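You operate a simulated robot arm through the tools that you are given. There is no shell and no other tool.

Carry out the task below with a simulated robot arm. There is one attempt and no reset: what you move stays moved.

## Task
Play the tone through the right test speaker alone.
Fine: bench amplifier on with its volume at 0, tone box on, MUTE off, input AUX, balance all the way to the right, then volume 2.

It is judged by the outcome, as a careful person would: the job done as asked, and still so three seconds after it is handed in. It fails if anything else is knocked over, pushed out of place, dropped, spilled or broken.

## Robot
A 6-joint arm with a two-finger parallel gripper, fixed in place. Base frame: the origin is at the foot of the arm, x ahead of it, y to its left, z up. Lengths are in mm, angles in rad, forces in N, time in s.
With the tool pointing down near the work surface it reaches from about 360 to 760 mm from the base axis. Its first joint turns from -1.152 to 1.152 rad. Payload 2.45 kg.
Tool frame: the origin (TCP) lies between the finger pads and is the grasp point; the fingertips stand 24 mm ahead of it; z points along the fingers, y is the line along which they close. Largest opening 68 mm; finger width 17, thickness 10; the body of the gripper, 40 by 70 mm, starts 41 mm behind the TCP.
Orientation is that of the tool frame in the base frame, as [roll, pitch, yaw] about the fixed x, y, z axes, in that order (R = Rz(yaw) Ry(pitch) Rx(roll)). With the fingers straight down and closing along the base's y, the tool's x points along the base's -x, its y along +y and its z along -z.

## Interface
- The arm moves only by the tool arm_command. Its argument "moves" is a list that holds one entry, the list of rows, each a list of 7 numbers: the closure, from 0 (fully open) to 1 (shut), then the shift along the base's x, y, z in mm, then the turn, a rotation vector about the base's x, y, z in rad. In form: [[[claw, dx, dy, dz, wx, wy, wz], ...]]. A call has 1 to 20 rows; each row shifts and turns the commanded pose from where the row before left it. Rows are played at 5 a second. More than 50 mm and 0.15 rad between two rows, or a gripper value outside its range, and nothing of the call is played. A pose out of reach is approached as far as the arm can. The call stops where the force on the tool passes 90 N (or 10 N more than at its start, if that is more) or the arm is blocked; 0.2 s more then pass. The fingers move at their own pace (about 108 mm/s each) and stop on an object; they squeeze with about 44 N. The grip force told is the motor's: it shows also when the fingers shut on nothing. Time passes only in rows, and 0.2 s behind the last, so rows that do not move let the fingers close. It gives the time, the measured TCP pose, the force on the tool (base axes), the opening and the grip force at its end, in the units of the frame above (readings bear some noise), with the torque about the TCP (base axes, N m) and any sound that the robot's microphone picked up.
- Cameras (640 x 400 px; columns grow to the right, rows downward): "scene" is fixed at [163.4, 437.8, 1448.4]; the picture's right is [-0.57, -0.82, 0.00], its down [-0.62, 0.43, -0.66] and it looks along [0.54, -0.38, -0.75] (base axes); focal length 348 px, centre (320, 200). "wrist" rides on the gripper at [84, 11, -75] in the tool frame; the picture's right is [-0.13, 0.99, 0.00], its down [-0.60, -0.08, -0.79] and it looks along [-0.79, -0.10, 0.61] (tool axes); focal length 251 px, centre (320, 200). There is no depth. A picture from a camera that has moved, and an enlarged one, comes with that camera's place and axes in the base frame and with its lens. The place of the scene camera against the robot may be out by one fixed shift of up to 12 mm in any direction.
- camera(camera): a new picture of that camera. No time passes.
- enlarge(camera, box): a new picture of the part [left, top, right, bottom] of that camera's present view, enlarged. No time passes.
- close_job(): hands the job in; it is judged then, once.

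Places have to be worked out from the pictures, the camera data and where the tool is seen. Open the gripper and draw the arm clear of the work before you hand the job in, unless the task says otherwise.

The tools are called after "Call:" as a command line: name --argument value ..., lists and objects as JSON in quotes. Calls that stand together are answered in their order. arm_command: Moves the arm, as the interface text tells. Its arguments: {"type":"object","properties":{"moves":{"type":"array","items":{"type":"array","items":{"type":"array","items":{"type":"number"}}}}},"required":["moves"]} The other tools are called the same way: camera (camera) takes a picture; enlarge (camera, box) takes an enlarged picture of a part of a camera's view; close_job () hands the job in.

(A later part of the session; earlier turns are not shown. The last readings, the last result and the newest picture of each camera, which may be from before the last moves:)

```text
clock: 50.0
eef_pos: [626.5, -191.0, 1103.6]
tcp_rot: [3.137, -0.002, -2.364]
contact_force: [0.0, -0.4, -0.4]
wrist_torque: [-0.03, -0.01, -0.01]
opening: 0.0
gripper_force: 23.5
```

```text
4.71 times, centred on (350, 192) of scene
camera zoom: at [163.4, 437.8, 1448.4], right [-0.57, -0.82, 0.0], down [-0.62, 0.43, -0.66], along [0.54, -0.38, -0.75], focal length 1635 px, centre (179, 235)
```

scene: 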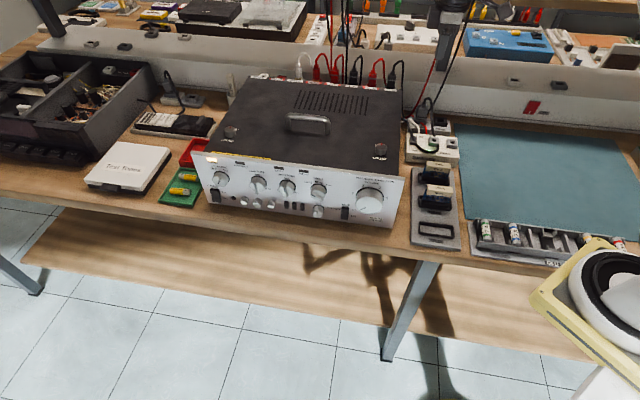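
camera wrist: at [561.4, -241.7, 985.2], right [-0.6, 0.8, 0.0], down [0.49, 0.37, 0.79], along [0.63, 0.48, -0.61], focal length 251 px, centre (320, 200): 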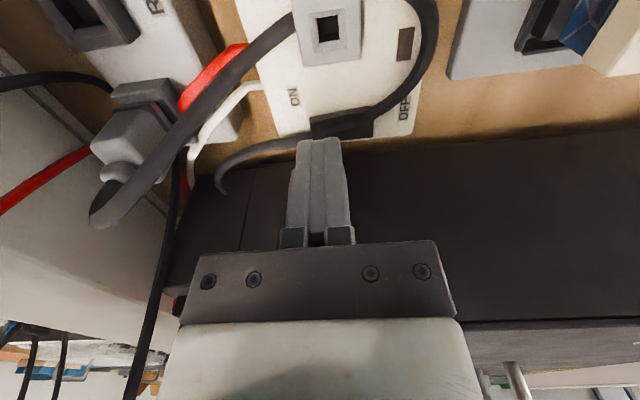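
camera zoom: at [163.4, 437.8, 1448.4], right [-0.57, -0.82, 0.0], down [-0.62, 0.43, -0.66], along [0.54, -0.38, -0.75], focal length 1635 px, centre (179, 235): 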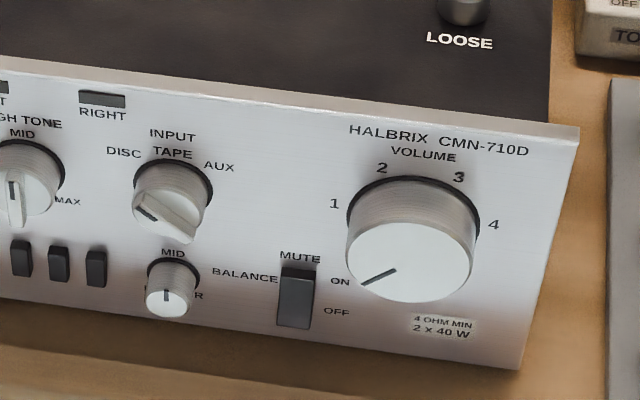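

MUTE looks like the POWER rocker in its ON state (upper end in), so I need to press its lower end, around s≈464, z≈852. I fly back over the amp to the front, tilting to face the panel.

Call:
arm_command --moves '[[[1, -16.8, 41, 0, -0.1021, -0.0999, 0], [1, -16.8, 41, 0, -0.1021, -0.0999, 0], [1, -16.8, 41, 0, -0.1021, -0.0999, 0], [1, -16.8, 41, 0, -0.1021, -0.0999, 0], [1, -16.8, 41, 0, -0.1021, -0.0999, 0], [1, -16.8, 41, 0, -0.1021, -0.0999, 0], [1, -16.8, 41, 0, -0.1021, -0.0999, 0], [1, -16.8, 41, 0, -0.1021, -0.0999, 0], [1, -16.8, 41, 0, -0.1021, -0.0999, 0], [1, 0, 0, 0, -0.1021, -0.0999, 0], [1, 0, 0, 0, -0.1021, -0.0999, 0], [1, 0, 0, 0, 0, 0, 0]]]'

Call:
arm_command --moves '[[[1, 0, 0, -20, -0.0999, 0.1021, 0], [1, 0, 0, -20, -0.0999, 0.1021, 0], [1, 0, 0, -20, -0.0999, 0.1021, 0], [1, 0, 0, -20, -0.0999, 0.1021, 0], [1, 0, 0, -20, -0.0999, 0.1021, 0], [1, 0, 0, -20, -0.0999, 0.1021, 0], [1, 0, 0, -20, -0.0999, 0.1021, 0], [1, 0, 0, -20, -0.0999, 0.1021, 0], [1, 0, 0, -20, -0.0999, 0.1021, 0], [1, 0, 0, -20, -0.0999, 0.1021, 0], [1, 0, 0, -20, -0.0999, 0.1021, 0], [1, 0, 0, 0, 0, 0, 0]]]'

Call:
camera --camera "wrist"

Call:
camera --camera "scene"

```text
clock: 52.6
eef_pos: [474.3, 177.3, 1102.5]
tcp_rot: [-1.573, -0.001, -2.368]
contact_force: [0.1, 0.4, -0.3]
wrist_torque: [0.01, 0.03, -0.01]
opening: 0.0
gripper_force: 23.7
```

```text
clock: 55.2
eef_pos: [476.0, 177.1, 882.5]
tcp_rot: [1.472, -1.569, 0.87]
contact_force: [-0.7, -1.2, -0.3]
wrist_torque: [0.01, 0.03, -0.01]
opening: 0.0
gripper_force: 23.6
```

```text
taken
camera wrist: at [414.3, 224.8, 968.9], right [-0.71, -0.69, -0.13], down [-0.5, 0.62, -0.6], along [0.5, -0.37, -0.79], focal length 251 px, centre (320, 200)
```

wrist: 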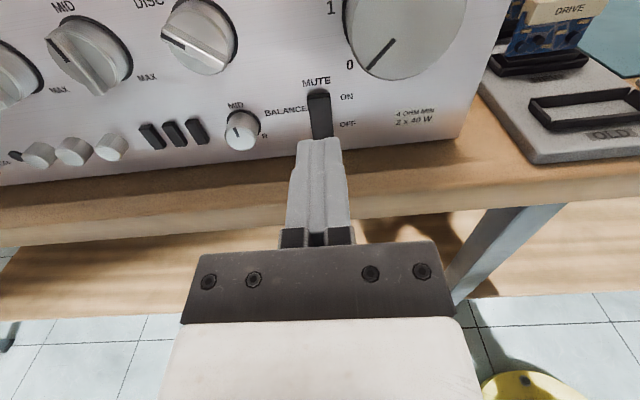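

```text
taken
```

scene: 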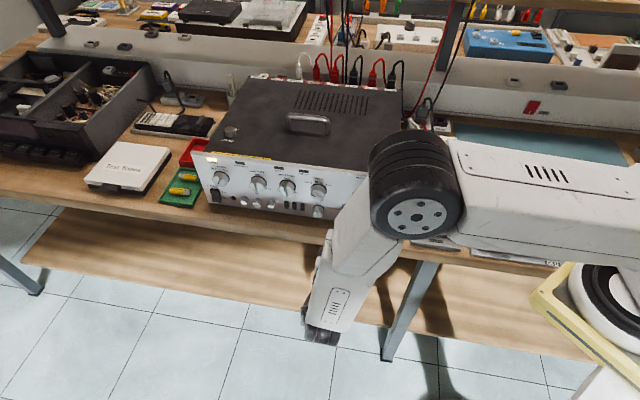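

The tip is in front of MUTE with the camera on top. I enlarge to see the rocker's state and place.

Call:
enlarge --camera "wrist" --box '[260, 60, 380, 160]'

Call:
enlarge --camera "wrist" --box '[130, 0, 350, 160]'

```text
4.00 times, centred on (320, 110) of wrist
camera zoom: at [414.3, 224.8, 968.9], right [-0.71, -0.69, -0.13], down [-0.5, 0.62, -0.6], along [0.5, -0.37, -0.79], focal length 1006 px, centre (320, 560)
```

zoom: 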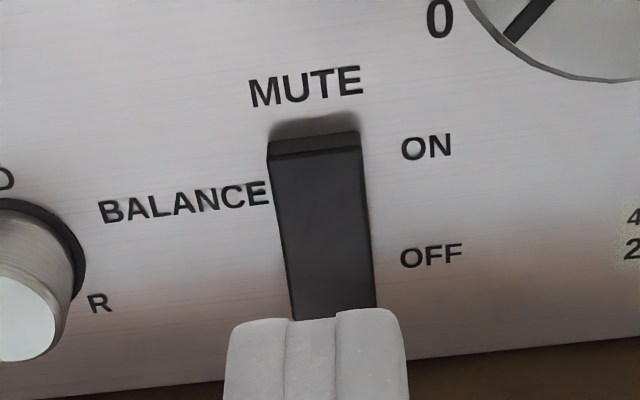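

```text
2.50 times, centred on (240, 80) of wrist
camera zoom: at [414.3, 224.8, 968.9], right [-0.71, -0.69, -0.13], down [-0.5, 0.62, -0.6], along [0.5, -0.37, -0.79], focal length 629 px, centre (520, 500)
```

zoom: 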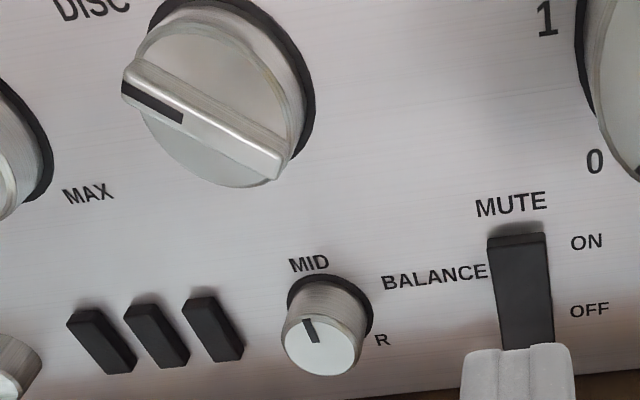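

MUTE's rocker spans roughly z 842–878 (reading), its centre at s≈465.6. I lower 32 mm to the OFF half and advance 42 mm.

Call:
arm_command --moves '[[[1, 1.1, 1, -16, 0, 0, 0], [1, 0, 0, -16, 0, 0, 0], [1, 9.8, -10, 0, 0, 0, 0], [1, 9.8, -10, 0, 0, 0, 0], [1, 9.8, -10, 0, 0, 0, 0], [1, 0, 0, 0, 0, 0, 0]]]'

Call:
camera --camera "wrist"

Call:
enlarge --camera "wrist" --box '[240, 60, 400, 160]'

```text
clock: 56.6
eef_pos: [504.8, 148.1, 851.6]
tcp_rot: [1.473, -1.57, 0.869]
contact_force: [0.3, 0.2, -0.5]
wrist_torque: [-0.03, 0.0, 0.01]
opening: 0.2
gripper_force: 23.5
```

```text
taken
camera wrist: at [444.2, 195.0, 937.0], right [-0.71, -0.69, -0.13], down [-0.5, 0.62, -0.6], along [0.5, -0.37, -0.79], focal length 251 px, centre (320, 200)
```

wrist: 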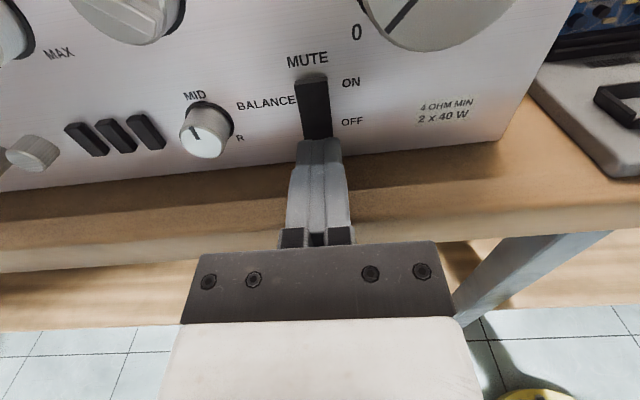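

```text
4.00 times, centred on (320, 110) of wrist
camera zoom: at [444.2, 195.0, 937.0], right [-0.71, -0.69, -0.13], down [-0.5, 0.62, -0.6], along [0.5, -0.37, -0.79], focal length 1006 px, centre (320, 560)
```

zoom: 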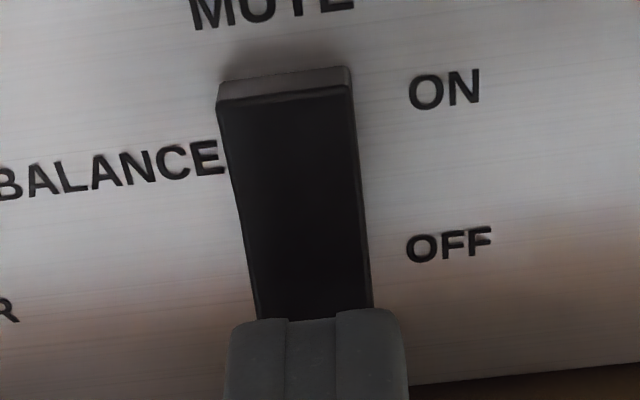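

Aligned on the lower (OFF) half, ~7 mm away. I press in 2 mm steps.

Call:
arm_command --moves '[[[1, 2.8, -2.86, 0, 0, 0, 0], [1, 1.4, -1.43, 0, 0, 0, 0], [1, 1.4, -1.43, 0, 0, 0, 0], [1, 1.4, -1.43, 0, 0, 0, 0], [1, 0, 0, 0, 0, 0, 0]]]'

Call:
enlarge --camera "wrist" --box '[240, 60, 400, 160]'

```text
clock: 57.8
eef_pos: [511.2, 142.1, 849.7]
tcp_rot: [1.424, -1.569, 0.92]
contact_force: [-1.2, 0.5, -1.2]
wrist_torque: [0.01, -0.02, 0.03]
opening: 0.1
gripper_force: 24.1
```

```text
4.00 times, centred on (320, 110) of wrist
camera zoom: at [451.5, 188.1, 937.0], right [-0.71, -0.69, -0.13], down [-0.5, 0.62, -0.6], along [0.5, -0.37, -0.79], focal length 1006 px, centre (320, 560)
```

zoom: 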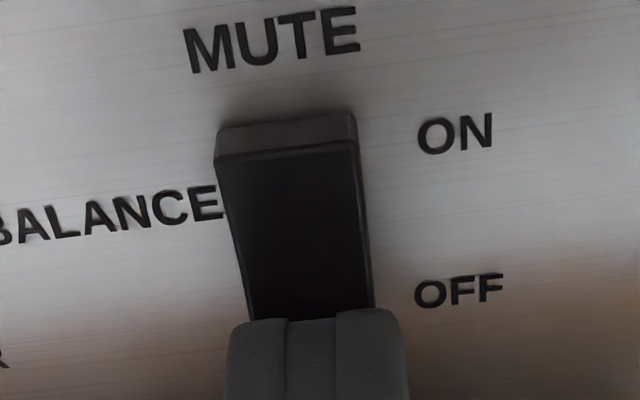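

Touching or nearly so; the rocker's top seems to start coming out. I press a further 6 mm in 2 mm steps.

Call:
arm_command --moves '[[[1, 1.4, -1.43, 0, 0, 0, 0], [1, 1.4, -1.43, 0, 0, 0, 0], [1, 1.4, -1.43, 0, 0, 0, 0], [1, 0, 0, 0, 0, 0, 0]]]'

Call:
enlarge --camera "wrist" --box '[240, 60, 400, 160]'

```text
clock: 58.8
eef_pos: [512.3, 140.8, 850.7]
tcp_rot: [1.517, -1.566, 0.832]
contact_force: [-63.0, 39.3, -10.3]
wrist_torque: [0.39, -0.93, -0.28]
opening: 0.1
gripper_force: 23.5
```

```text
4.00 times, centred on (320, 110) of wrist
camera zoom: at [451.9, 187.0, 936.7], right [-0.71, -0.7, -0.12], down [-0.5, 0.62, -0.6], along [0.5, -0.36, -0.79], focal length 1006 px, centre (320, 560)
```

zoom: 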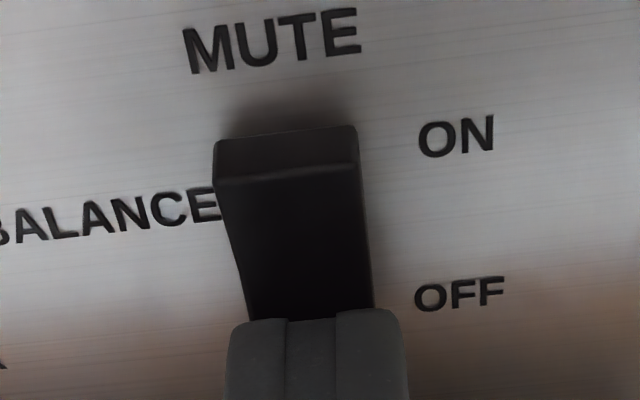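

The rocker has flipped (upper end now stands out) and it bottomed out at ~74 N; I back off immediately.

Call:
arm_command --moves '[[[1, -4.2, 4.3, 0, 0, 0, 0], [1, -10, 10.2, 0, 0, 0, 0], [1, -14, 14.3, 5, 0, 0, 0], [1, -14, 14.3, 10, 0, 0, 0], [1, 0, 0, 0, 0, 0, 0]]]'

Call:
camera --camera "wrist"

Call:
enlarge --camera "wrist" --box '[180, 0, 420, 150]'

Call:
camera --camera "scene"

```text
clock: 60.0
eef_pos: [473.3, 180.6, 865.5]
tcp_rot: [1.342, -1.569, 1.001]
contact_force: [-0.3, 0.8, 0.0]
wrist_torque: [0.02, 0.02, -0.01]
opening: 0.1
gripper_force: 23.2
```

```text
taken
camera wrist: at [413.4, 226.9, 951.7], right [-0.71, -0.69, -0.13], down [-0.5, 0.62, -0.6], along [0.5, -0.37, -0.79], focal length 251 px, centre (320, 200)
```

wrist: 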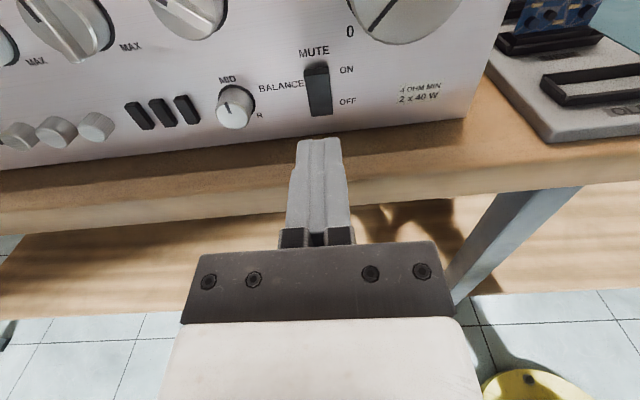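

```text
2.67 times, centred on (300, 75) of wrist
camera zoom: at [413.4, 226.9, 951.7], right [-0.71, -0.69, -0.13], down [-0.5, 0.62, -0.6], along [0.5, -0.37, -0.79], focal length 670 px, centre (373, 533)
```

zoom: 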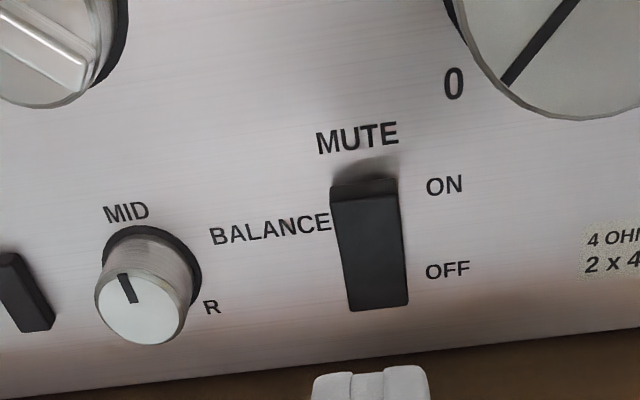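

```text
taken
```

scene: 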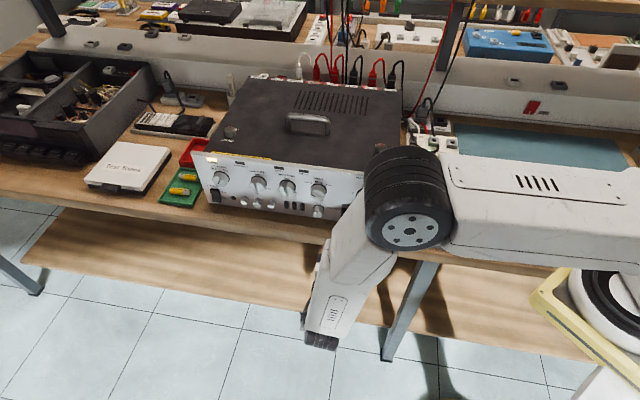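

I need to be sure the MUTE rocker stayed in OFF; I enlarge it strongly from here.

Call:
enlarge --camera "wrist" --box '[285, 50, 355, 130]'

Call:
enlarge --camera "scene" --box '[300, 170, 400, 240]'

```text
5.00 times, centred on (320, 90) of wrist
camera zoom: at [413.4, 226.9, 951.7], right [-0.71, -0.69, -0.13], down [-0.5, 0.62, -0.6], along [0.5, -0.37, -0.79], focal length 1257 px, centre (320, 750)
```

zoom: 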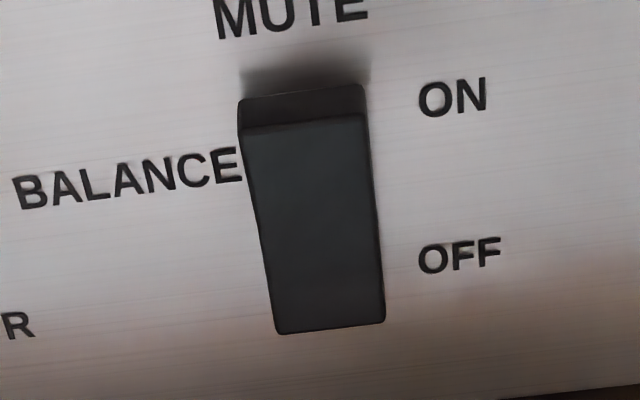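

```text
5.71 times, centred on (350, 205) of scene
camera zoom: at [163.4, 437.8, 1448.4], right [-0.57, -0.82, 0.0], down [-0.62, 0.43, -0.66], along [0.54, -0.38, -0.75], focal length 1986 px, centre (149, 171)
```

zoom: 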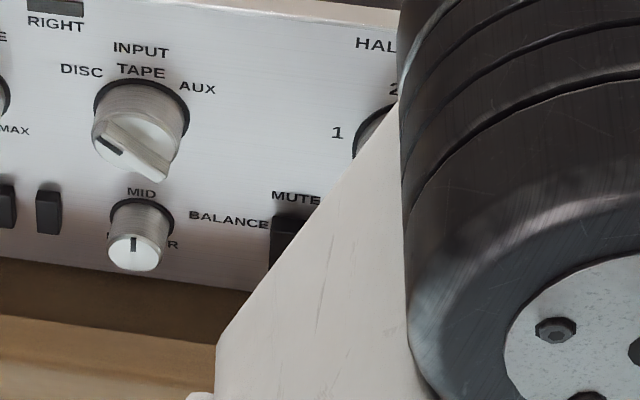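

The upper end now protrudes ~8 mm versus ~5 mm before, so MUTE is OFF. Next INPUT (pointer at ≈-48°, DISC): knob centre ≈ s 520, z 919. I move in front of it with the fingers part-open (≈48 mm).

Call:
arm_command --moves '[[[0.29, 10, 9.8, 13.5, 0, 0, 0], [0.29, 10, 9.8, 13.5, 0, 0, 0], [0.29, 10, 9.8, 13.5, 0, 0, 0], [0.29, 9.8, 9.6, 13.5, 0, 0, 0], [0.29, 0, 0, 0, 0, 0, 0]]]'

Call:
camera --camera "wrist"

Call:
enlarge --camera "wrist" --box '[220, 20, 420, 170]'

```text
clock: 61.2
eef_pos: [513.3, 219.7, 919.8]
tcp_rot: [1.289, -1.569, 1.057]
contact_force: [-0.7, 0.6, 0.3]
wrist_torque: [-0.01, 0.05, -0.01]
opening: 48.3
gripper_force: 0.2
```

```text
taken
camera wrist: at [453.1, 266.5, 1006.2], right [-0.71, -0.69, -0.13], down [-0.5, 0.62, -0.6], along [0.5, -0.37, -0.79], focal length 251 px, centre (320, 200)
```

wrist: 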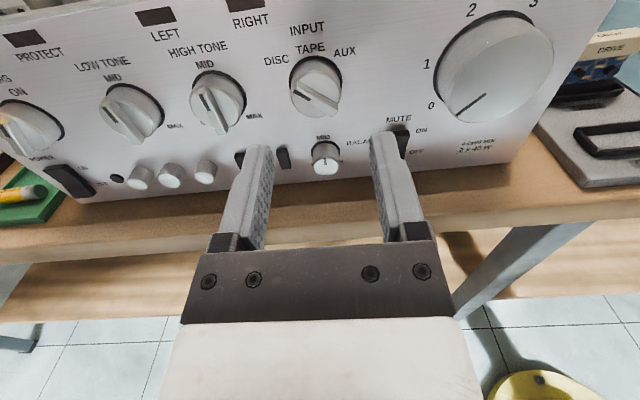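

```text
2.67 times, centred on (320, 95) of wrist
camera zoom: at [453.1, 266.5, 1006.2], right [-0.71, -0.69, -0.13], down [-0.5, 0.62, -0.6], along [0.5, -0.37, -0.79], focal length 670 px, centre (320, 480)
```

zoom: 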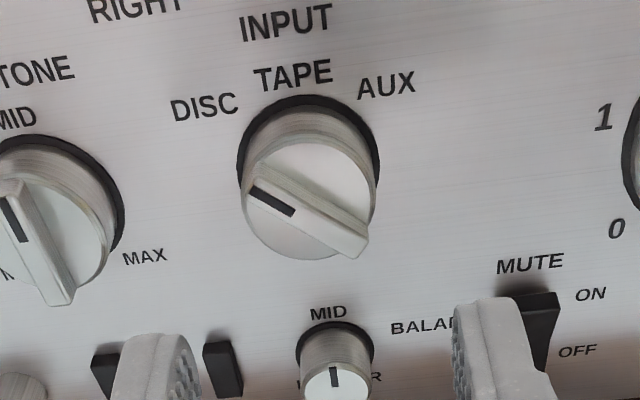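

INPUT knob centre found at s≈523, z≈920; marks DISC -50°, TAPE 0°, AUX +50°. I align 2.5 mm left and advance most of the way, checking once.

Call:
arm_command --moves '[[[0.29, 1.8, 1.75, 0.3, 0, 0, 0], [0.29, 10.5, -10.7, 0, 0, 0, 0], [0.29, 10.5, -10.7, 0, 0, 0, 0], [0.29, 9.1, -9.3, 0, 0, 0, 0], [0.29, 0, 0, 0, 0, 0, 0]]]'

Call:
camera --camera "wrist"

Call:
enlarge --camera "wrist" --box '[220, 50, 420, 200]'

```text
clock: 62.4
eef_pos: [545.1, 190.1, 919.9]
tcp_rot: [1.39, -1.569, 0.952]
contact_force: [0.7, 0.1, 0.2]
wrist_torque: [-0.03, -0.01, -0.02]
opening: 48.2
gripper_force: 0.0
```

```text
taken
camera wrist: at [485.1, 237.2, 1006.5], right [-0.71, -0.69, -0.13], down [-0.5, 0.62, -0.6], along [0.5, -0.37, -0.79], focal length 251 px, centre (320, 200)
```

wrist: 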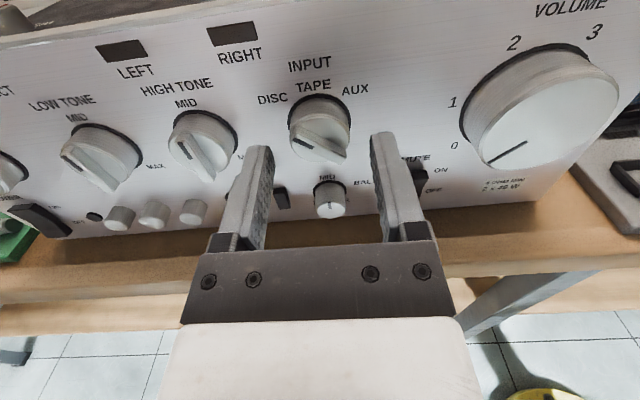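

```text
2.67 times, centred on (320, 125) of wrist
camera zoom: at [485.1, 237.2, 1006.5], right [-0.71, -0.69, -0.13], down [-0.5, 0.62, -0.6], along [0.5, -0.37, -0.79], focal length 670 px, centre (320, 400)
```

zoom: 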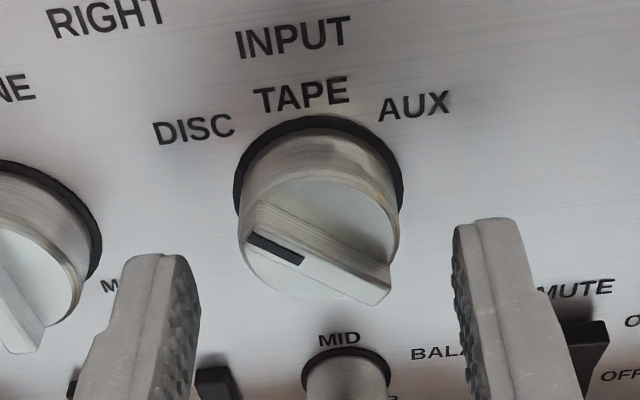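

Centred to within ~1 mm. I advance the last 16 mm and close on the knob.

Call:
arm_command --moves '[[[0.29, 5.6, -5.7, 0.5, 0, 0, 0], [0.29, 5.6, -5.7, 0, 0, 0, 0], [0.29, 0, 0, 0, 0, 0, 0], [1, 0, 0, 0, 0, 0, 0], [1, 0, 0, 0, 0, 0, 0]]]'

Call:
camera --camera "wrist"

```text
clock: 63.6
eef_pos: [557.0, 178.5, 919.7]
tcp_rot: [1.45, -1.57, 0.893]
contact_force: [-0.5, -2.5, 1.5]
wrist_torque: [0.22, 0.2, 0.35]
opening: 31.5
gripper_force: 44.1
```

```text
taken
camera wrist: at [496.4, 226.0, 1006.8], right [-0.71, -0.69, -0.13], down [-0.5, 0.62, -0.6], along [0.5, -0.37, -0.79], focal length 251 px, centre (320, 200)
```

wrist: 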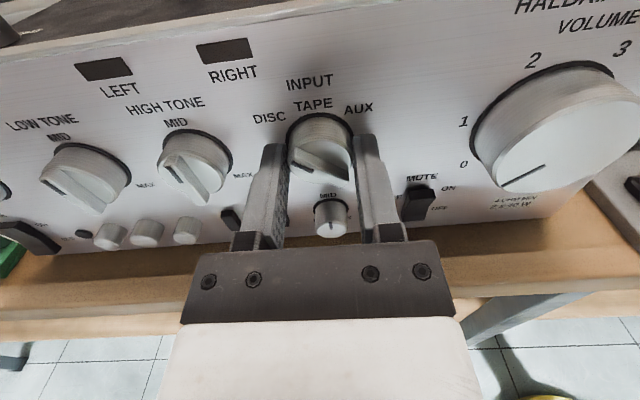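

Gripped with negligible side force. I rotate clockwise 0.85 rad in steps and check the pointer.

Call:
arm_command --moves '[[[1, 0, 0, 0, 0.07, -0.0715, 0], [1, 0, 0, 0, 0.07, -0.0715, 0], [1, 0, 0, 0, 0.07, -0.0715, 0], [1, 0, 0, 0, 0.07, -0.0715, 0], [1, 0, 0, 0, 0.07, -0.0715, 0], [1, 0, 0, 0, 0.07, -0.0715, 0], [1, 0, 0, 0, 0.07, -0.0715, 0], [1, 0, 0, 0, 0.07, -0.0715, 0], [1, 0, 0, 0, 0, 0, 0]]]'

Call:
camera --camera "wrist"

```text
clock: 65.6
eef_pos: [555.6, 178.5, 920.3]
tcp_rot: [-1.574, -0.77, -2.37]
contact_force: [-11.8, 3.2, -3.5]
wrist_torque: [-0.11, -0.18, 0.19]
opening: 31.6
gripper_force: 44.7
```

```text
taken
camera wrist: at [455.2, 185.7, 973.4], right [-0.43, -0.42, -0.8], down [-0.2, 0.91, -0.36], along [0.88, 0.01, -0.48], focal length 251 px, centre (320, 200)
```

wrist: 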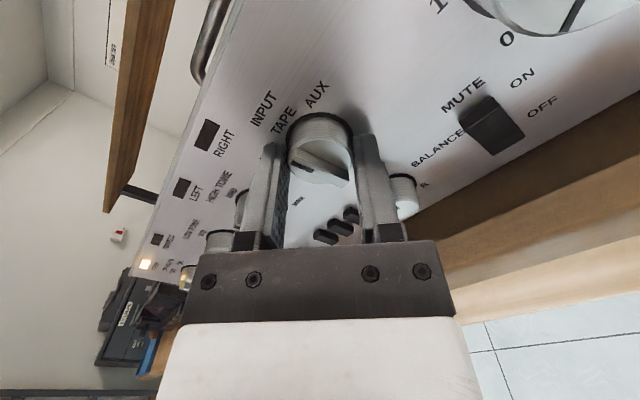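

Following well. Continue another 0.9 rad clockwise toward AUX.

Call:
arm_command --moves '[[[1, 0, 0, 0, 0.07, -0.0715, 0], [1, 0, 0, 0, 0.07, -0.0715, 0], [1, 0, 0, 0, 0.07, -0.0715, 0], [1, 0, 0, 0, 0.07, -0.0715, 0], [1, 0, 0, 0, 0.07, -0.0715, 0], [1, 0, 0, 0, 0.07, -0.0715, 0], [1, 0, 0, 0, 0.07, -0.0715, 0], [1, 0, 0, 0, 0.07, -0.0715, 0], [1, 0, 0, 0, 0.07, -0.0715, 0], [1, 0, 0, 0, 0, 0, 0]]]'

Call:
camera --camera "wrist"

Call:
enlarge --camera "wrist" --box '[220, 50, 420, 250]'

```text
clock: 67.8
eef_pos: [557.5, 178.8, 920.2]
tcp_rot: [-1.577, 0.129, -2.369]
contact_force: [-16.6, 4.1, -19.3]
wrist_torque: [0.11, 0.04, -0.17]
opening: 31.4
gripper_force: 44.7
```

```text
taken
camera wrist: at [445.1, 175.6, 900.8], right [0.18, 0.18, -0.97], down [-0.13, 0.98, 0.16], along [0.97, 0.1, 0.2], focal length 251 px, centre (320, 200)
```

wrist: 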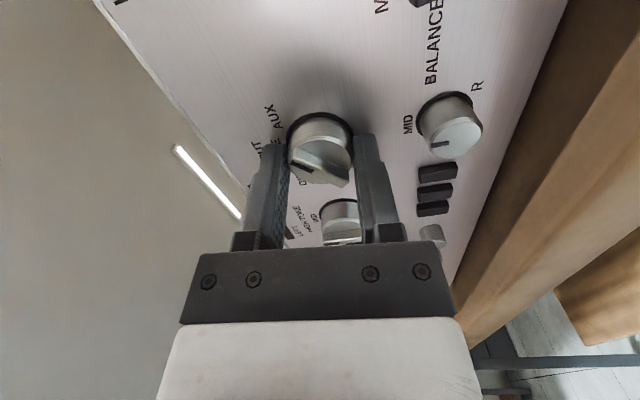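

```text
2.00 times, centred on (320, 150) of wrist
camera zoom: at [445.1, 175.6, 900.8], right [0.18, 0.18, -0.97], down [-0.13, 0.98, 0.16], along [0.97, 0.1, 0.2], focal length 503 px, centre (320, 300)
```

zoom: 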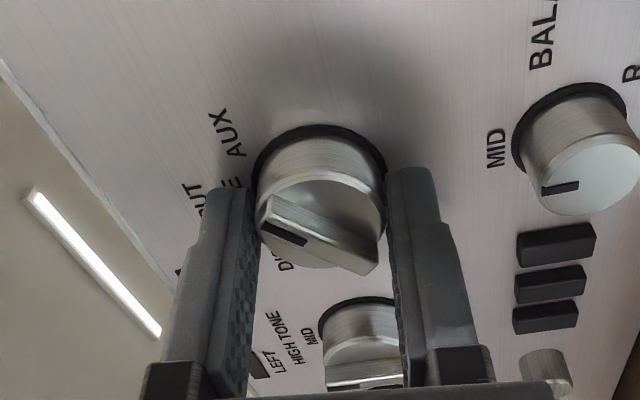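

Pointer should be at ≈+47°. I turn 0.05 rad more, then release and back away to check against AUX.

Call:
arm_command --moves '[[[1, 0, 0, -0.5, 0.035, -0.0357, 0], [1, 0, 0, 0, 0, 0, 0], [0.29, 0, 0, 0, 0, 0, 0], [0.29, 0, 0, 0, 0, 0, 0], [0.29, -10.5, 10.7, 0, 0, 0, 0], [0.29, -14, 14.3, 0, 0, 0, 0], [0.29, -14, 14.3, 0, 0, 0, 0], [0.29, 0, 0, 0, 0, 0, 0]]]'

Call:
camera --camera "wrist"

Call:
enlarge --camera "wrist" --box '[250, 40, 410, 160]'

Call:
enlarge --camera "scene" --box '[290, 150, 410, 235]'

```text
clock: 69.6
eef_pos: [518.2, 216.3, 919.6]
tcp_rot: [-1.574, 0.178, -2.367]
contact_force: [-0.2, -0.1, -0.2]
wrist_torque: [0.0, -0.04, 0.03]
opening: 48.3
gripper_force: 0.0
```

```text
taken
camera wrist: at [407.6, 215.7, 896.5], right [0.22, 0.21, -0.95], down [-0.14, 0.97, 0.19], along [0.97, 0.09, 0.24], focal length 251 px, centre (320, 200)
```

wrist: 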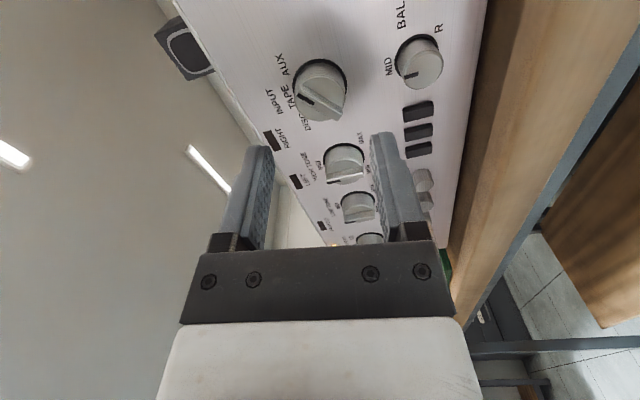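

```text
3.33 times, centred on (330, 100) of wrist
camera zoom: at [407.6, 215.7, 896.5], right [0.22, 0.21, -0.95], down [-0.14, 0.97, 0.19], along [0.97, 0.09, 0.24], focal length 838 px, centre (287, 533)
```

zoom: 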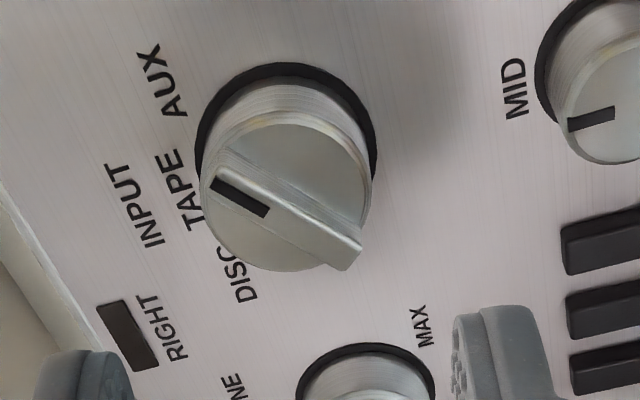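

```text
4.71 times, centred on (350, 192) of scene
camera zoom: at [163.4, 437.8, 1448.4], right [-0.57, -0.82, 0.0], down [-0.62, 0.43, -0.66], along [0.54, -0.38, -0.75], focal length 1635 px, centre (179, 235)
```

zoom: 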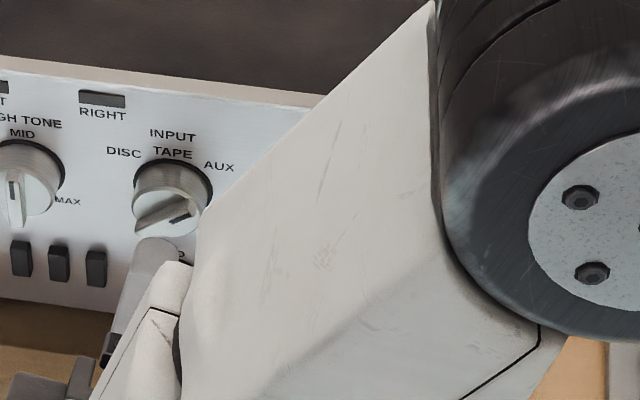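

INPUT pointer is at ≈+49.5° = AUX. Next BALANCE at about s 522, z 861: I lower there, rolling the tool back CCW ~60° so there is room for the full clockwise turn, fingers at ~40 mm.

Call:
arm_command --moves '[[[0.41, 0, 0, -7.3, -0.0909, 0.0929, 0], [0.41, 0, 0, -7.3, -0.0909, 0.0929, 0], [0.41, 0, 0, -7.3, -0.0909, 0.0929, 0], [0.41, 0, 0, -7.3, -0.0909, 0.0929, 0], [0.41, 0, 0, -7.3, -0.0909, 0.0929, 0], [0.41, 0, 0, -7.3, -0.0909, 0.0929, 0], [0.41, 0, 0, -7.3, -0.0909, 0.0929, 0], [0.41, 0, 0, -7.3, -0.0909, 0.0929, 0], [0.41, 0, 0, 0, 0, 0, 0]]]'

Call:
camera --camera "wrist"

Call:
enlarge --camera "wrist" --box '[240, 40, 400, 160]'

```text
clock: 71.6
eef_pos: [518.7, 218.8, 861.5]
tcp_rot: [-1.573, -0.863, -2.368]
contact_force: [-0.9, -0.7, -0.6]
wrist_torque: [-0.02, 0.0, -0.02]
opening: 39.9
gripper_force: 0.1
```

```text
taken
camera wrist: at [420.9, 228.6, 920.4], right [-0.48, -0.47, -0.74], down [-0.23, 0.88, -0.41], along [0.85, -0.03, -0.53], focal length 251 px, centre (320, 200)
```

wrist: 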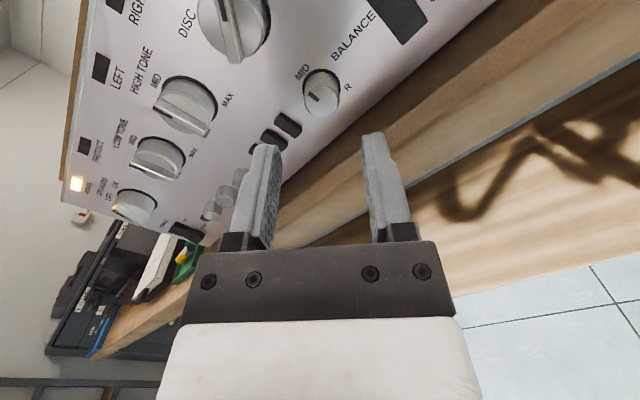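

```text
3.33 times, centred on (320, 100) of wrist
camera zoom: at [420.9, 228.6, 920.4], right [-0.48, -0.47, -0.74], down [-0.23, 0.88, -0.41], along [0.85, -0.03, -0.53], focal length 838 px, centre (320, 533)
```

zoom: 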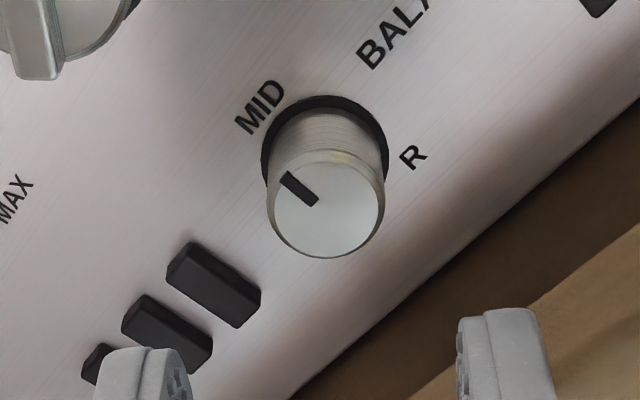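

R mark lies at ≈+135° from MID, so balance needs ~135° clockwise. Push-buttons lie 27 mm left of the knob, so I use a 30 mm opening (knob Ø≈21), and advance 40 mm first.

Call:
arm_command --moves '[[[0.56, -0.4, -0.4, -0.7, 0, 0, 0], [0.56, 9.8, -10, 0, 0, 0, 0], [0.56, 9.8, -10, 0, 0, 0, 0], [0.56, 8.4, -8.6, 0, 0, 0, 0], [0.56, 0, 0, 0, 0, 0, 0]]]'

Call:
camera --camera "wrist"

Call:
enlarge --camera "wrist" --box '[240, 60, 400, 180]'

```text
clock: 72.8
eef_pos: [545.5, 188.9, 862.1]
tcp_rot: [-1.573, -0.86, -2.368]
contact_force: [0.8, -0.3, 0.1]
wrist_torque: [0.01, 0.0, 0.01]
opening: 30.2
gripper_force: 0.1
```

```text
taken
camera wrist: at [448.2, 199.1, 920.3], right [-0.48, -0.47, -0.74], down [-0.23, 0.88, -0.41], along [0.85, -0.02, -0.53], focal length 251 px, centre (320, 200)
```

wrist: 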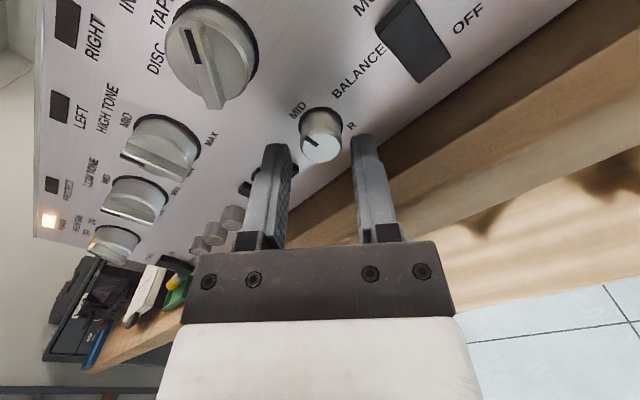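

```text
3.33 times, centred on (320, 120) of wrist
camera zoom: at [448.2, 199.1, 920.3], right [-0.48, -0.47, -0.74], down [-0.23, 0.88, -0.41], along [0.85, -0.02, -0.53], focal length 838 px, centre (320, 467)
```

zoom: 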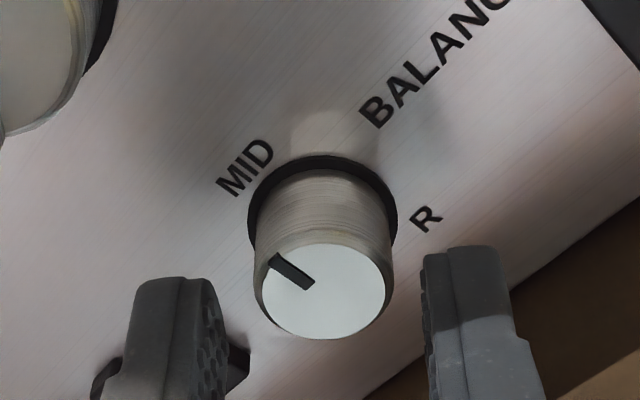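

The knob is centred, but the left finger's corner would pass only ~2.5 mm from a push-button. I roll 0.16 rad clockwise and narrow the opening to 27 mm for more clearance, then advance 15 mm.

Call:
arm_command --moves '[[[0.605, 0, 0, 0, 0.056, -0.0572, 0], [0.605, 0, 0, 0, 0.056, -0.0572, 0], [0.605, 0, 0, 0, 0, 0, 0], [0.605, 3.5, -3.57, 0, 0, 0, 0], [0.605, 3.5, -3.57, 0, 0, 0, 0], [0.605, 3.5, -3.57, 0, 0, 0, 0], [0.605, 0, 0, 0, 0, 0, 0]]]'

Call:
camera --camera "wrist"

Call:
enlarge --camera "wrist" --box '[240, 80, 400, 220]'

```text
clock: 74.4
eef_pos: [556.2, 178.5, 861.3]
tcp_rot: [-1.573, -0.702, -2.368]
contact_force: [-0.6, -0.1, -1.2]
wrist_torque: [0.03, 0.01, 0.03]
opening: 26.9
gripper_force: 0.0
```

```text
taken
camera wrist: at [452.9, 182.6, 909.1], right [-0.39, -0.38, -0.84], down [-0.19, 0.93, -0.33], along [0.9, 0.03, -0.43], focal length 251 px, centre (320, 200)
```

wrist: 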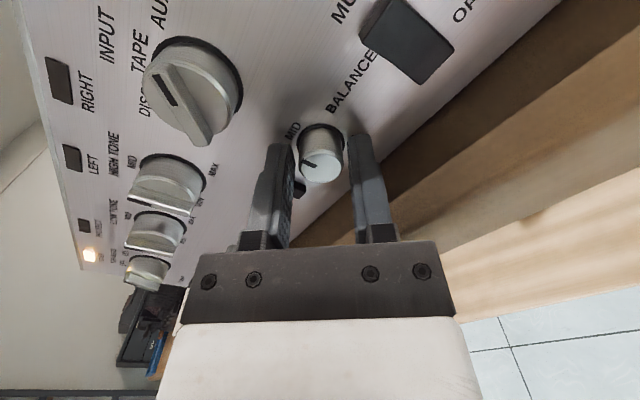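

```text
2.86 times, centred on (320, 150) of wrist
camera zoom: at [452.9, 182.6, 909.1], right [-0.39, -0.38, -0.84], down [-0.19, 0.93, -0.33], along [0.9, 0.03, -0.43], focal length 718 px, centre (320, 343)
```

zoom: 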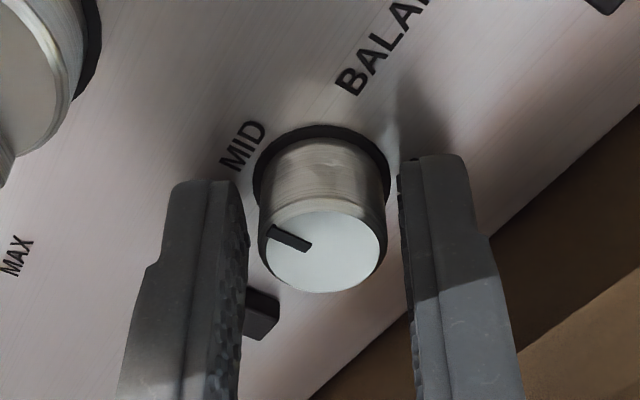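

In place with no contact force. Closing on the balance knob.

Call:
arm_command --moves '[[[1, 0, 0, 0, 0, 0, 0], [1, 0, 0, 0, 0, 0, 0]]]'

Call:
enlarge --camera "wrist" --box '[240, 80, 400, 220]'

```text
clock: 75.0
eef_pos: [556.5, 177.2, 860.7]
tcp_rot: [-1.572, -0.703, -2.369]
contact_force: [-0.3, -3.0, -1.6]
wrist_torque: [-0.19, -0.17, 0.37]
opening: 21.5
gripper_force: 38.6
```

```text
2.86 times, centred on (320, 150) of wrist
camera zoom: at [452.8, 182.4, 909.0], right [-0.39, -0.38, -0.84], down [-0.19, 0.93, -0.33], along [0.9, 0.03, -0.43], focal length 718 px, centre (320, 343)
```

zoom: 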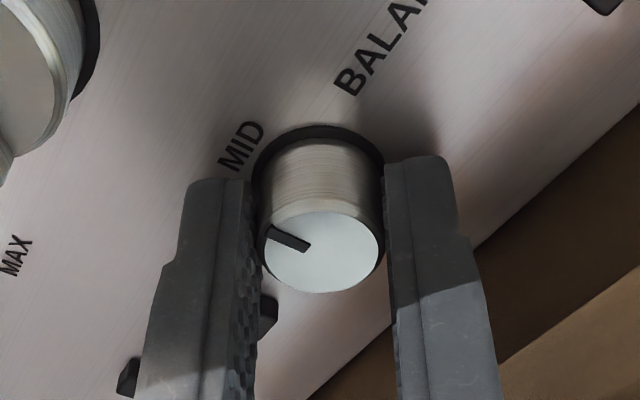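

Gripped (21.5 mm) with low side loads. I rotate clockwise 1.0 rad and check.

Call:
arm_command --moves '[[[1, 0, 0, 0, 0.07, -0.0715, 0], [1, 0, 0, 0, 0.07, -0.0715, 0], [1, 0, 0, 0, 0.07, -0.0715, 0], [1, 0, 0, 0, 0.07, -0.0715, 0], [1, 0, 0, 0, 0.07, -0.0715, 0], [1, 0, 0, 0, 0.07, -0.0715, 0], [1, 0, 0, 0, 0.07, -0.0715, 0], [1, 0, 0, 0, 0.07, -0.0715, 0], [1, 0, 0, 0, 0.07, -0.0715, 0], [1, 0, 0, 0, 0.07, -0.0715, 0], [1, 0, 0, 0, 0, 0, 0]]]'

Call:
camera --camera "wrist"

Call:
enlarge --camera "wrist" --box '[240, 80, 400, 220]'

```text
clock: 77.4
eef_pos: [555.6, 177.7, 859.9]
tcp_rot: [-1.576, 0.299, -2.37]
contact_force: [-1.7, -5.7, -21.0]
wrist_torque: [0.07, 0.16, -0.46]
opening: 21.4
gripper_force: 38.0
```

```text
taken
camera wrist: at [448.2, 178.3, 827.0], right [0.29, 0.29, -0.91], down [-0.16, 0.95, 0.26], along [0.94, 0.07, 0.33], focal length 251 px, centre (320, 200)
```

wrist: 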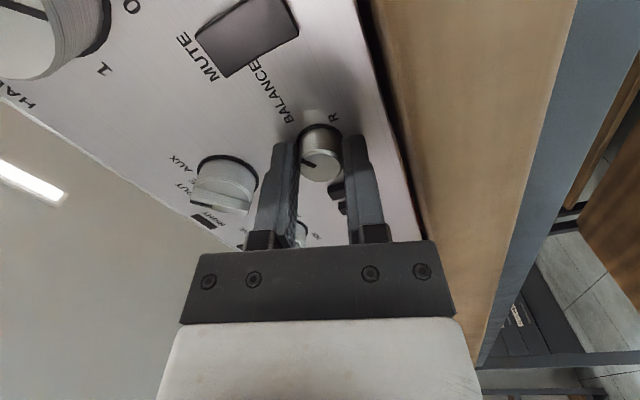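

```text
2.86 times, centred on (320, 150) of wrist
camera zoom: at [448.2, 178.3, 827.0], right [0.29, 0.29, -0.91], down [-0.16, 0.95, 0.26], along [0.94, 0.07, 0.33], focal length 718 px, centre (320, 343)
```

zoom: 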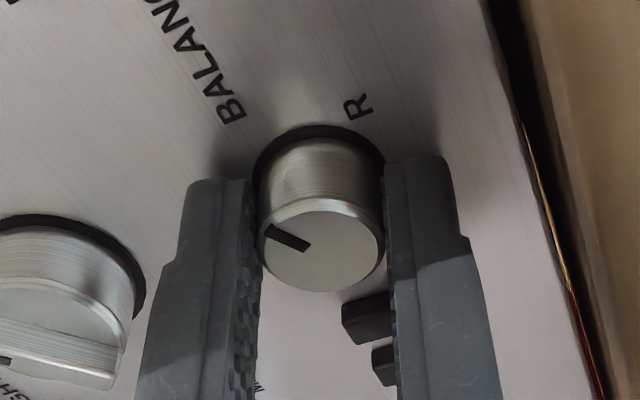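

Knob follows; I ease the -21 N vertical load by lowering ~1 mm while turning another 0.9 rad.

Call:
arm_command --moves '[[[1, 0, 0, -0.6, 0.07, -0.0715, 0], [1, 0, 0, -0.4, 0.07, -0.0715, 0], [1, 0, 0, 0, 0.07, -0.0715, 0], [1, 0, 0, 0, 0.07, -0.0715, 0], [1, 0, 0, 0, 0.07, -0.0715, 0], [1, 0, 0, 0, 0.07, -0.0715, 0], [1, 0, 0, 0, 0.07, -0.0715, 0], [1, 0, 0, 0, 0.07, -0.0715, 0], [1, 0, 0, 0, 0.07, -0.0715, 0], [1, 0, 0, 0, 0, 0, 0]]]'

Call:
camera --camera "wrist"

Call:
enlarge --camera "wrist" --box '[240, 80, 400, 220]'

Call:
camera --camera "scene"

```text
clock: 79.6
eef_pos: [556.8, 180.1, 858.7]
tcp_rot: [-1.579, 1.201, -2.372]
contact_force: [2.1, -3.5, -11.4]
wrist_torque: [0.86, 0.83, -0.02]
opening: 21.4
gripper_force: 39.0
```

```text
taken
camera wrist: at [489.5, 218.8, 779.8], right [0.69, 0.68, -0.24], down [-0.45, 0.66, 0.59], along [0.56, -0.3, 0.77], focal length 251 px, centre (320, 200)
```

wrist: 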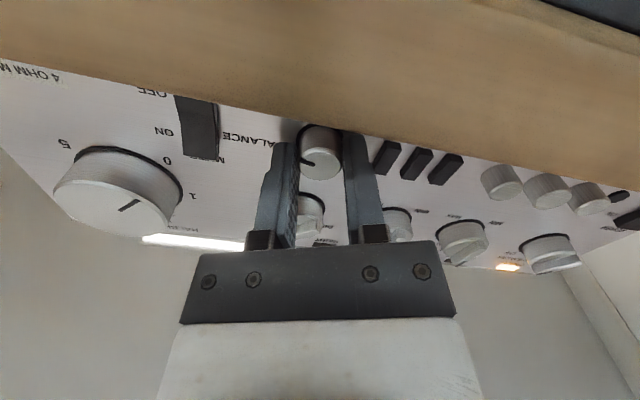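

```text
2.86 times, centred on (320, 150) of wrist
camera zoom: at [489.5, 218.8, 779.8], right [0.69, 0.68, -0.24], down [-0.45, 0.66, 0.59], along [0.56, -0.3, 0.77], focal length 718 px, centre (320, 343)
```

zoom: 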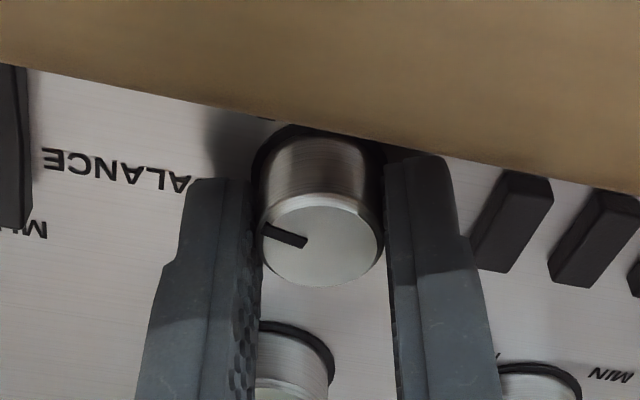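

```text
taken
```

scene: 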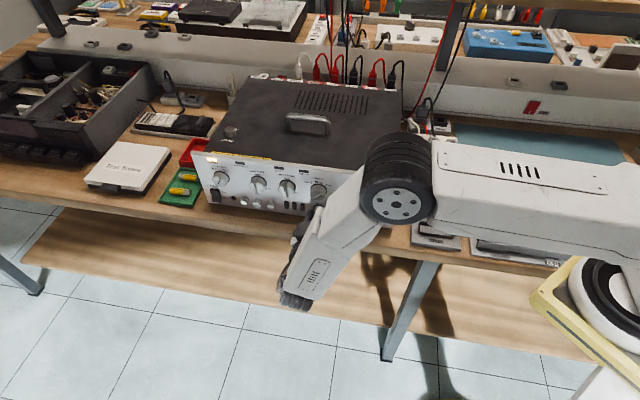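

109° turned, no axis torque yet. Continue 0.35 rad, then small steps until the stop is felt.

Call:
arm_command --moves '[[[1, 0, 0, -0.3, 0.0612, -0.0625, 0], [1, 0, 0, -0.2, 0.0612, -0.0625, 0], [1, 0, 0, 0, 0.0612, -0.0625, 0], [1, 0, 0, 0, 0.0612, -0.0625, 0], [1, 0, 0, 0, 0, 0, 0]]]'

Call:
arm_command --moves '[[[1, 0, 0, 0, 0.035, -0.0357, 0], [1, 0, 0, 0, 0.035, -0.0357, 0], [1, 0, 0, 0, 0, 0, 0]]]'

Call:
enlarge --camera "wrist" --box '[240, 80, 400, 220]'

```text
clock: 80.8
eef_pos: [557.2, 179.0, 860.3]
tcp_rot: [-1.565, 1.553, -2.357]
contact_force: [0.1, -2.7, 0.7]
wrist_torque: [0.69, 0.65, 0.39]
opening: 21.3
gripper_force: 38.1
```

```text
clock: 81.6
eef_pos: [556.4, 179.4, 859.4]
tcp_rot: [1.574, 1.49, 0.782]
contact_force: [5.1, 0.4, 0.9]
wrist_torque: [0.08, 0.06, 0.42]
opening: 21.4
gripper_force: 38.8
```

```text
2.86 times, centred on (320, 150) of wrist
camera zoom: at [516.6, 245.2, 779.1], right [0.7, 0.69, 0.21], down [-0.65, 0.47, 0.6], along [0.31, -0.55, 0.78], focal length 718 px, centre (320, 343)
```

zoom: 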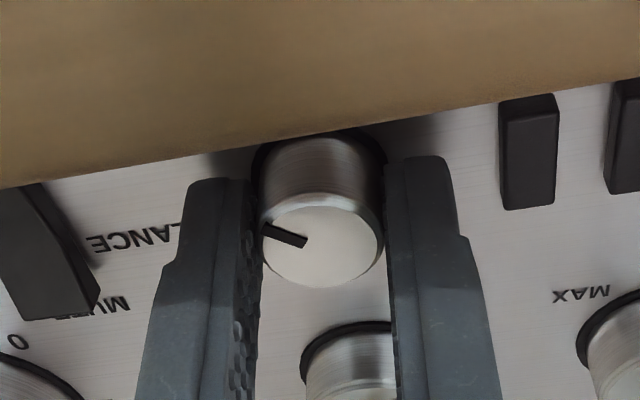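

Turned 135° with no stop felt yet; I continue in 0.05 rad steps to feel for it.

Call:
arm_command --moves '[[[1, 0, 0, 0, 0.035, -0.0357, 0], [1, 0, 0, 0, 0, 0, 0]]]'

Call:
arm_command --moves '[[[1, 0, 0, 0, 0.035, -0.0357, 0], [1, 0, 0, 0, 0, 0, 0]]]'

Call:
enlarge --camera "wrist" --box '[240, 80, 400, 220]'

```text
clock: 82.2
eef_pos: [556.1, 178.8, 859.1]
tcp_rot: [1.575, 1.438, 0.783]
contact_force: [5.0, 1.0, 3.4]
wrist_torque: [0.31, 0.28, 0.64]
opening: 21.4
gripper_force: 38.4
```

```text
clock: 82.8
eef_pos: [557.6, 178.8, 860.1]
tcp_rot: [1.557, 1.399, 0.752]
contact_force: [-35.9, -17.2, 14.1]
wrist_torque: [-0.33, -0.32, -0.17]
opening: 21.6
gripper_force: 38.6
out of reach, approached as far as the arm can: row 1
```

```text
2.86 times, centred on (320, 150) of wrist
camera zoom: at [523.3, 250.8, 780.4], right [0.69, 0.66, 0.3], down [-0.68, 0.45, 0.58], along [0.25, -0.6, 0.76], focal length 718 px, centre (320, 343)
```

zoom: 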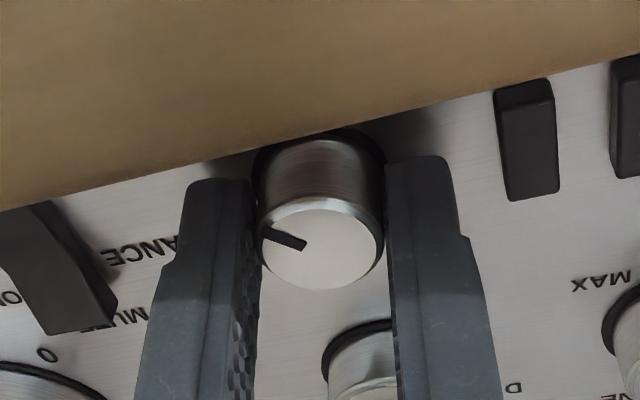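

The arm's roll limit is reached at ≈140° turned. I release slightly (26 mm) and back straight out to check the balance pointer.

Call:
arm_command --moves '[[[0.62, 0, 0, 0, 0, 0, 0], [0.62, 0, 0, 0, 0, 0, 0], [0.62, -7, 7.15, 0, 0, 0, 0], [0.62, -10.5, 10.7, 0, 0, 0, 0], [0.62, -14, 14.3, 0, 0, 0, 0], [0.62, -10, 10, 0, 0, 0, 0], [0.62, 0, 0, 0, 0, 0, 0]]]'

Call:
camera --camera "wrist"

Call:
enlarge --camera "scene" --box '[290, 150, 410, 235]'

```text
clock: 84.4
eef_pos: [518.8, 223.6, 860.1]
tcp_rot: [1.574, 1.389, 0.779]
contact_force: [-0.6, -0.5, 0.0]
wrist_torque: [0.01, 0.0, -0.02]
opening: 25.8
gripper_force: 0.0
```

```text
taken
camera wrist: at [484.2, 296.2, 781.5], right [0.68, 0.67, 0.31], down [-0.69, 0.43, 0.58], along [0.25, -0.6, 0.75], focal length 251 px, centre (320, 200)
```

wrist: 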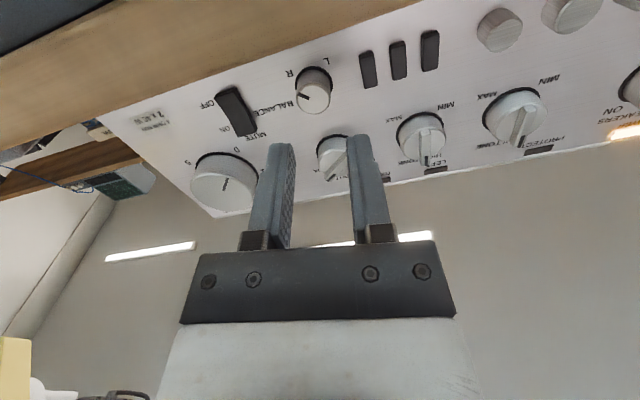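

```text
4.71 times, centred on (350, 192) of scene
camera zoom: at [163.4, 437.8, 1448.4], right [-0.57, -0.82, 0.0], down [-0.62, 0.43, -0.66], along [0.54, -0.38, -0.75], focal length 1635 px, centre (179, 235)
```

zoom: 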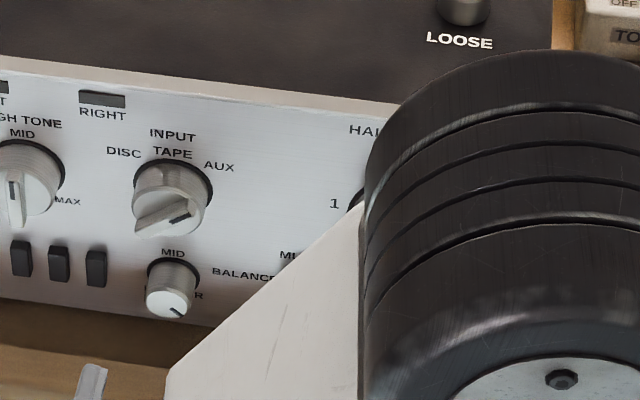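

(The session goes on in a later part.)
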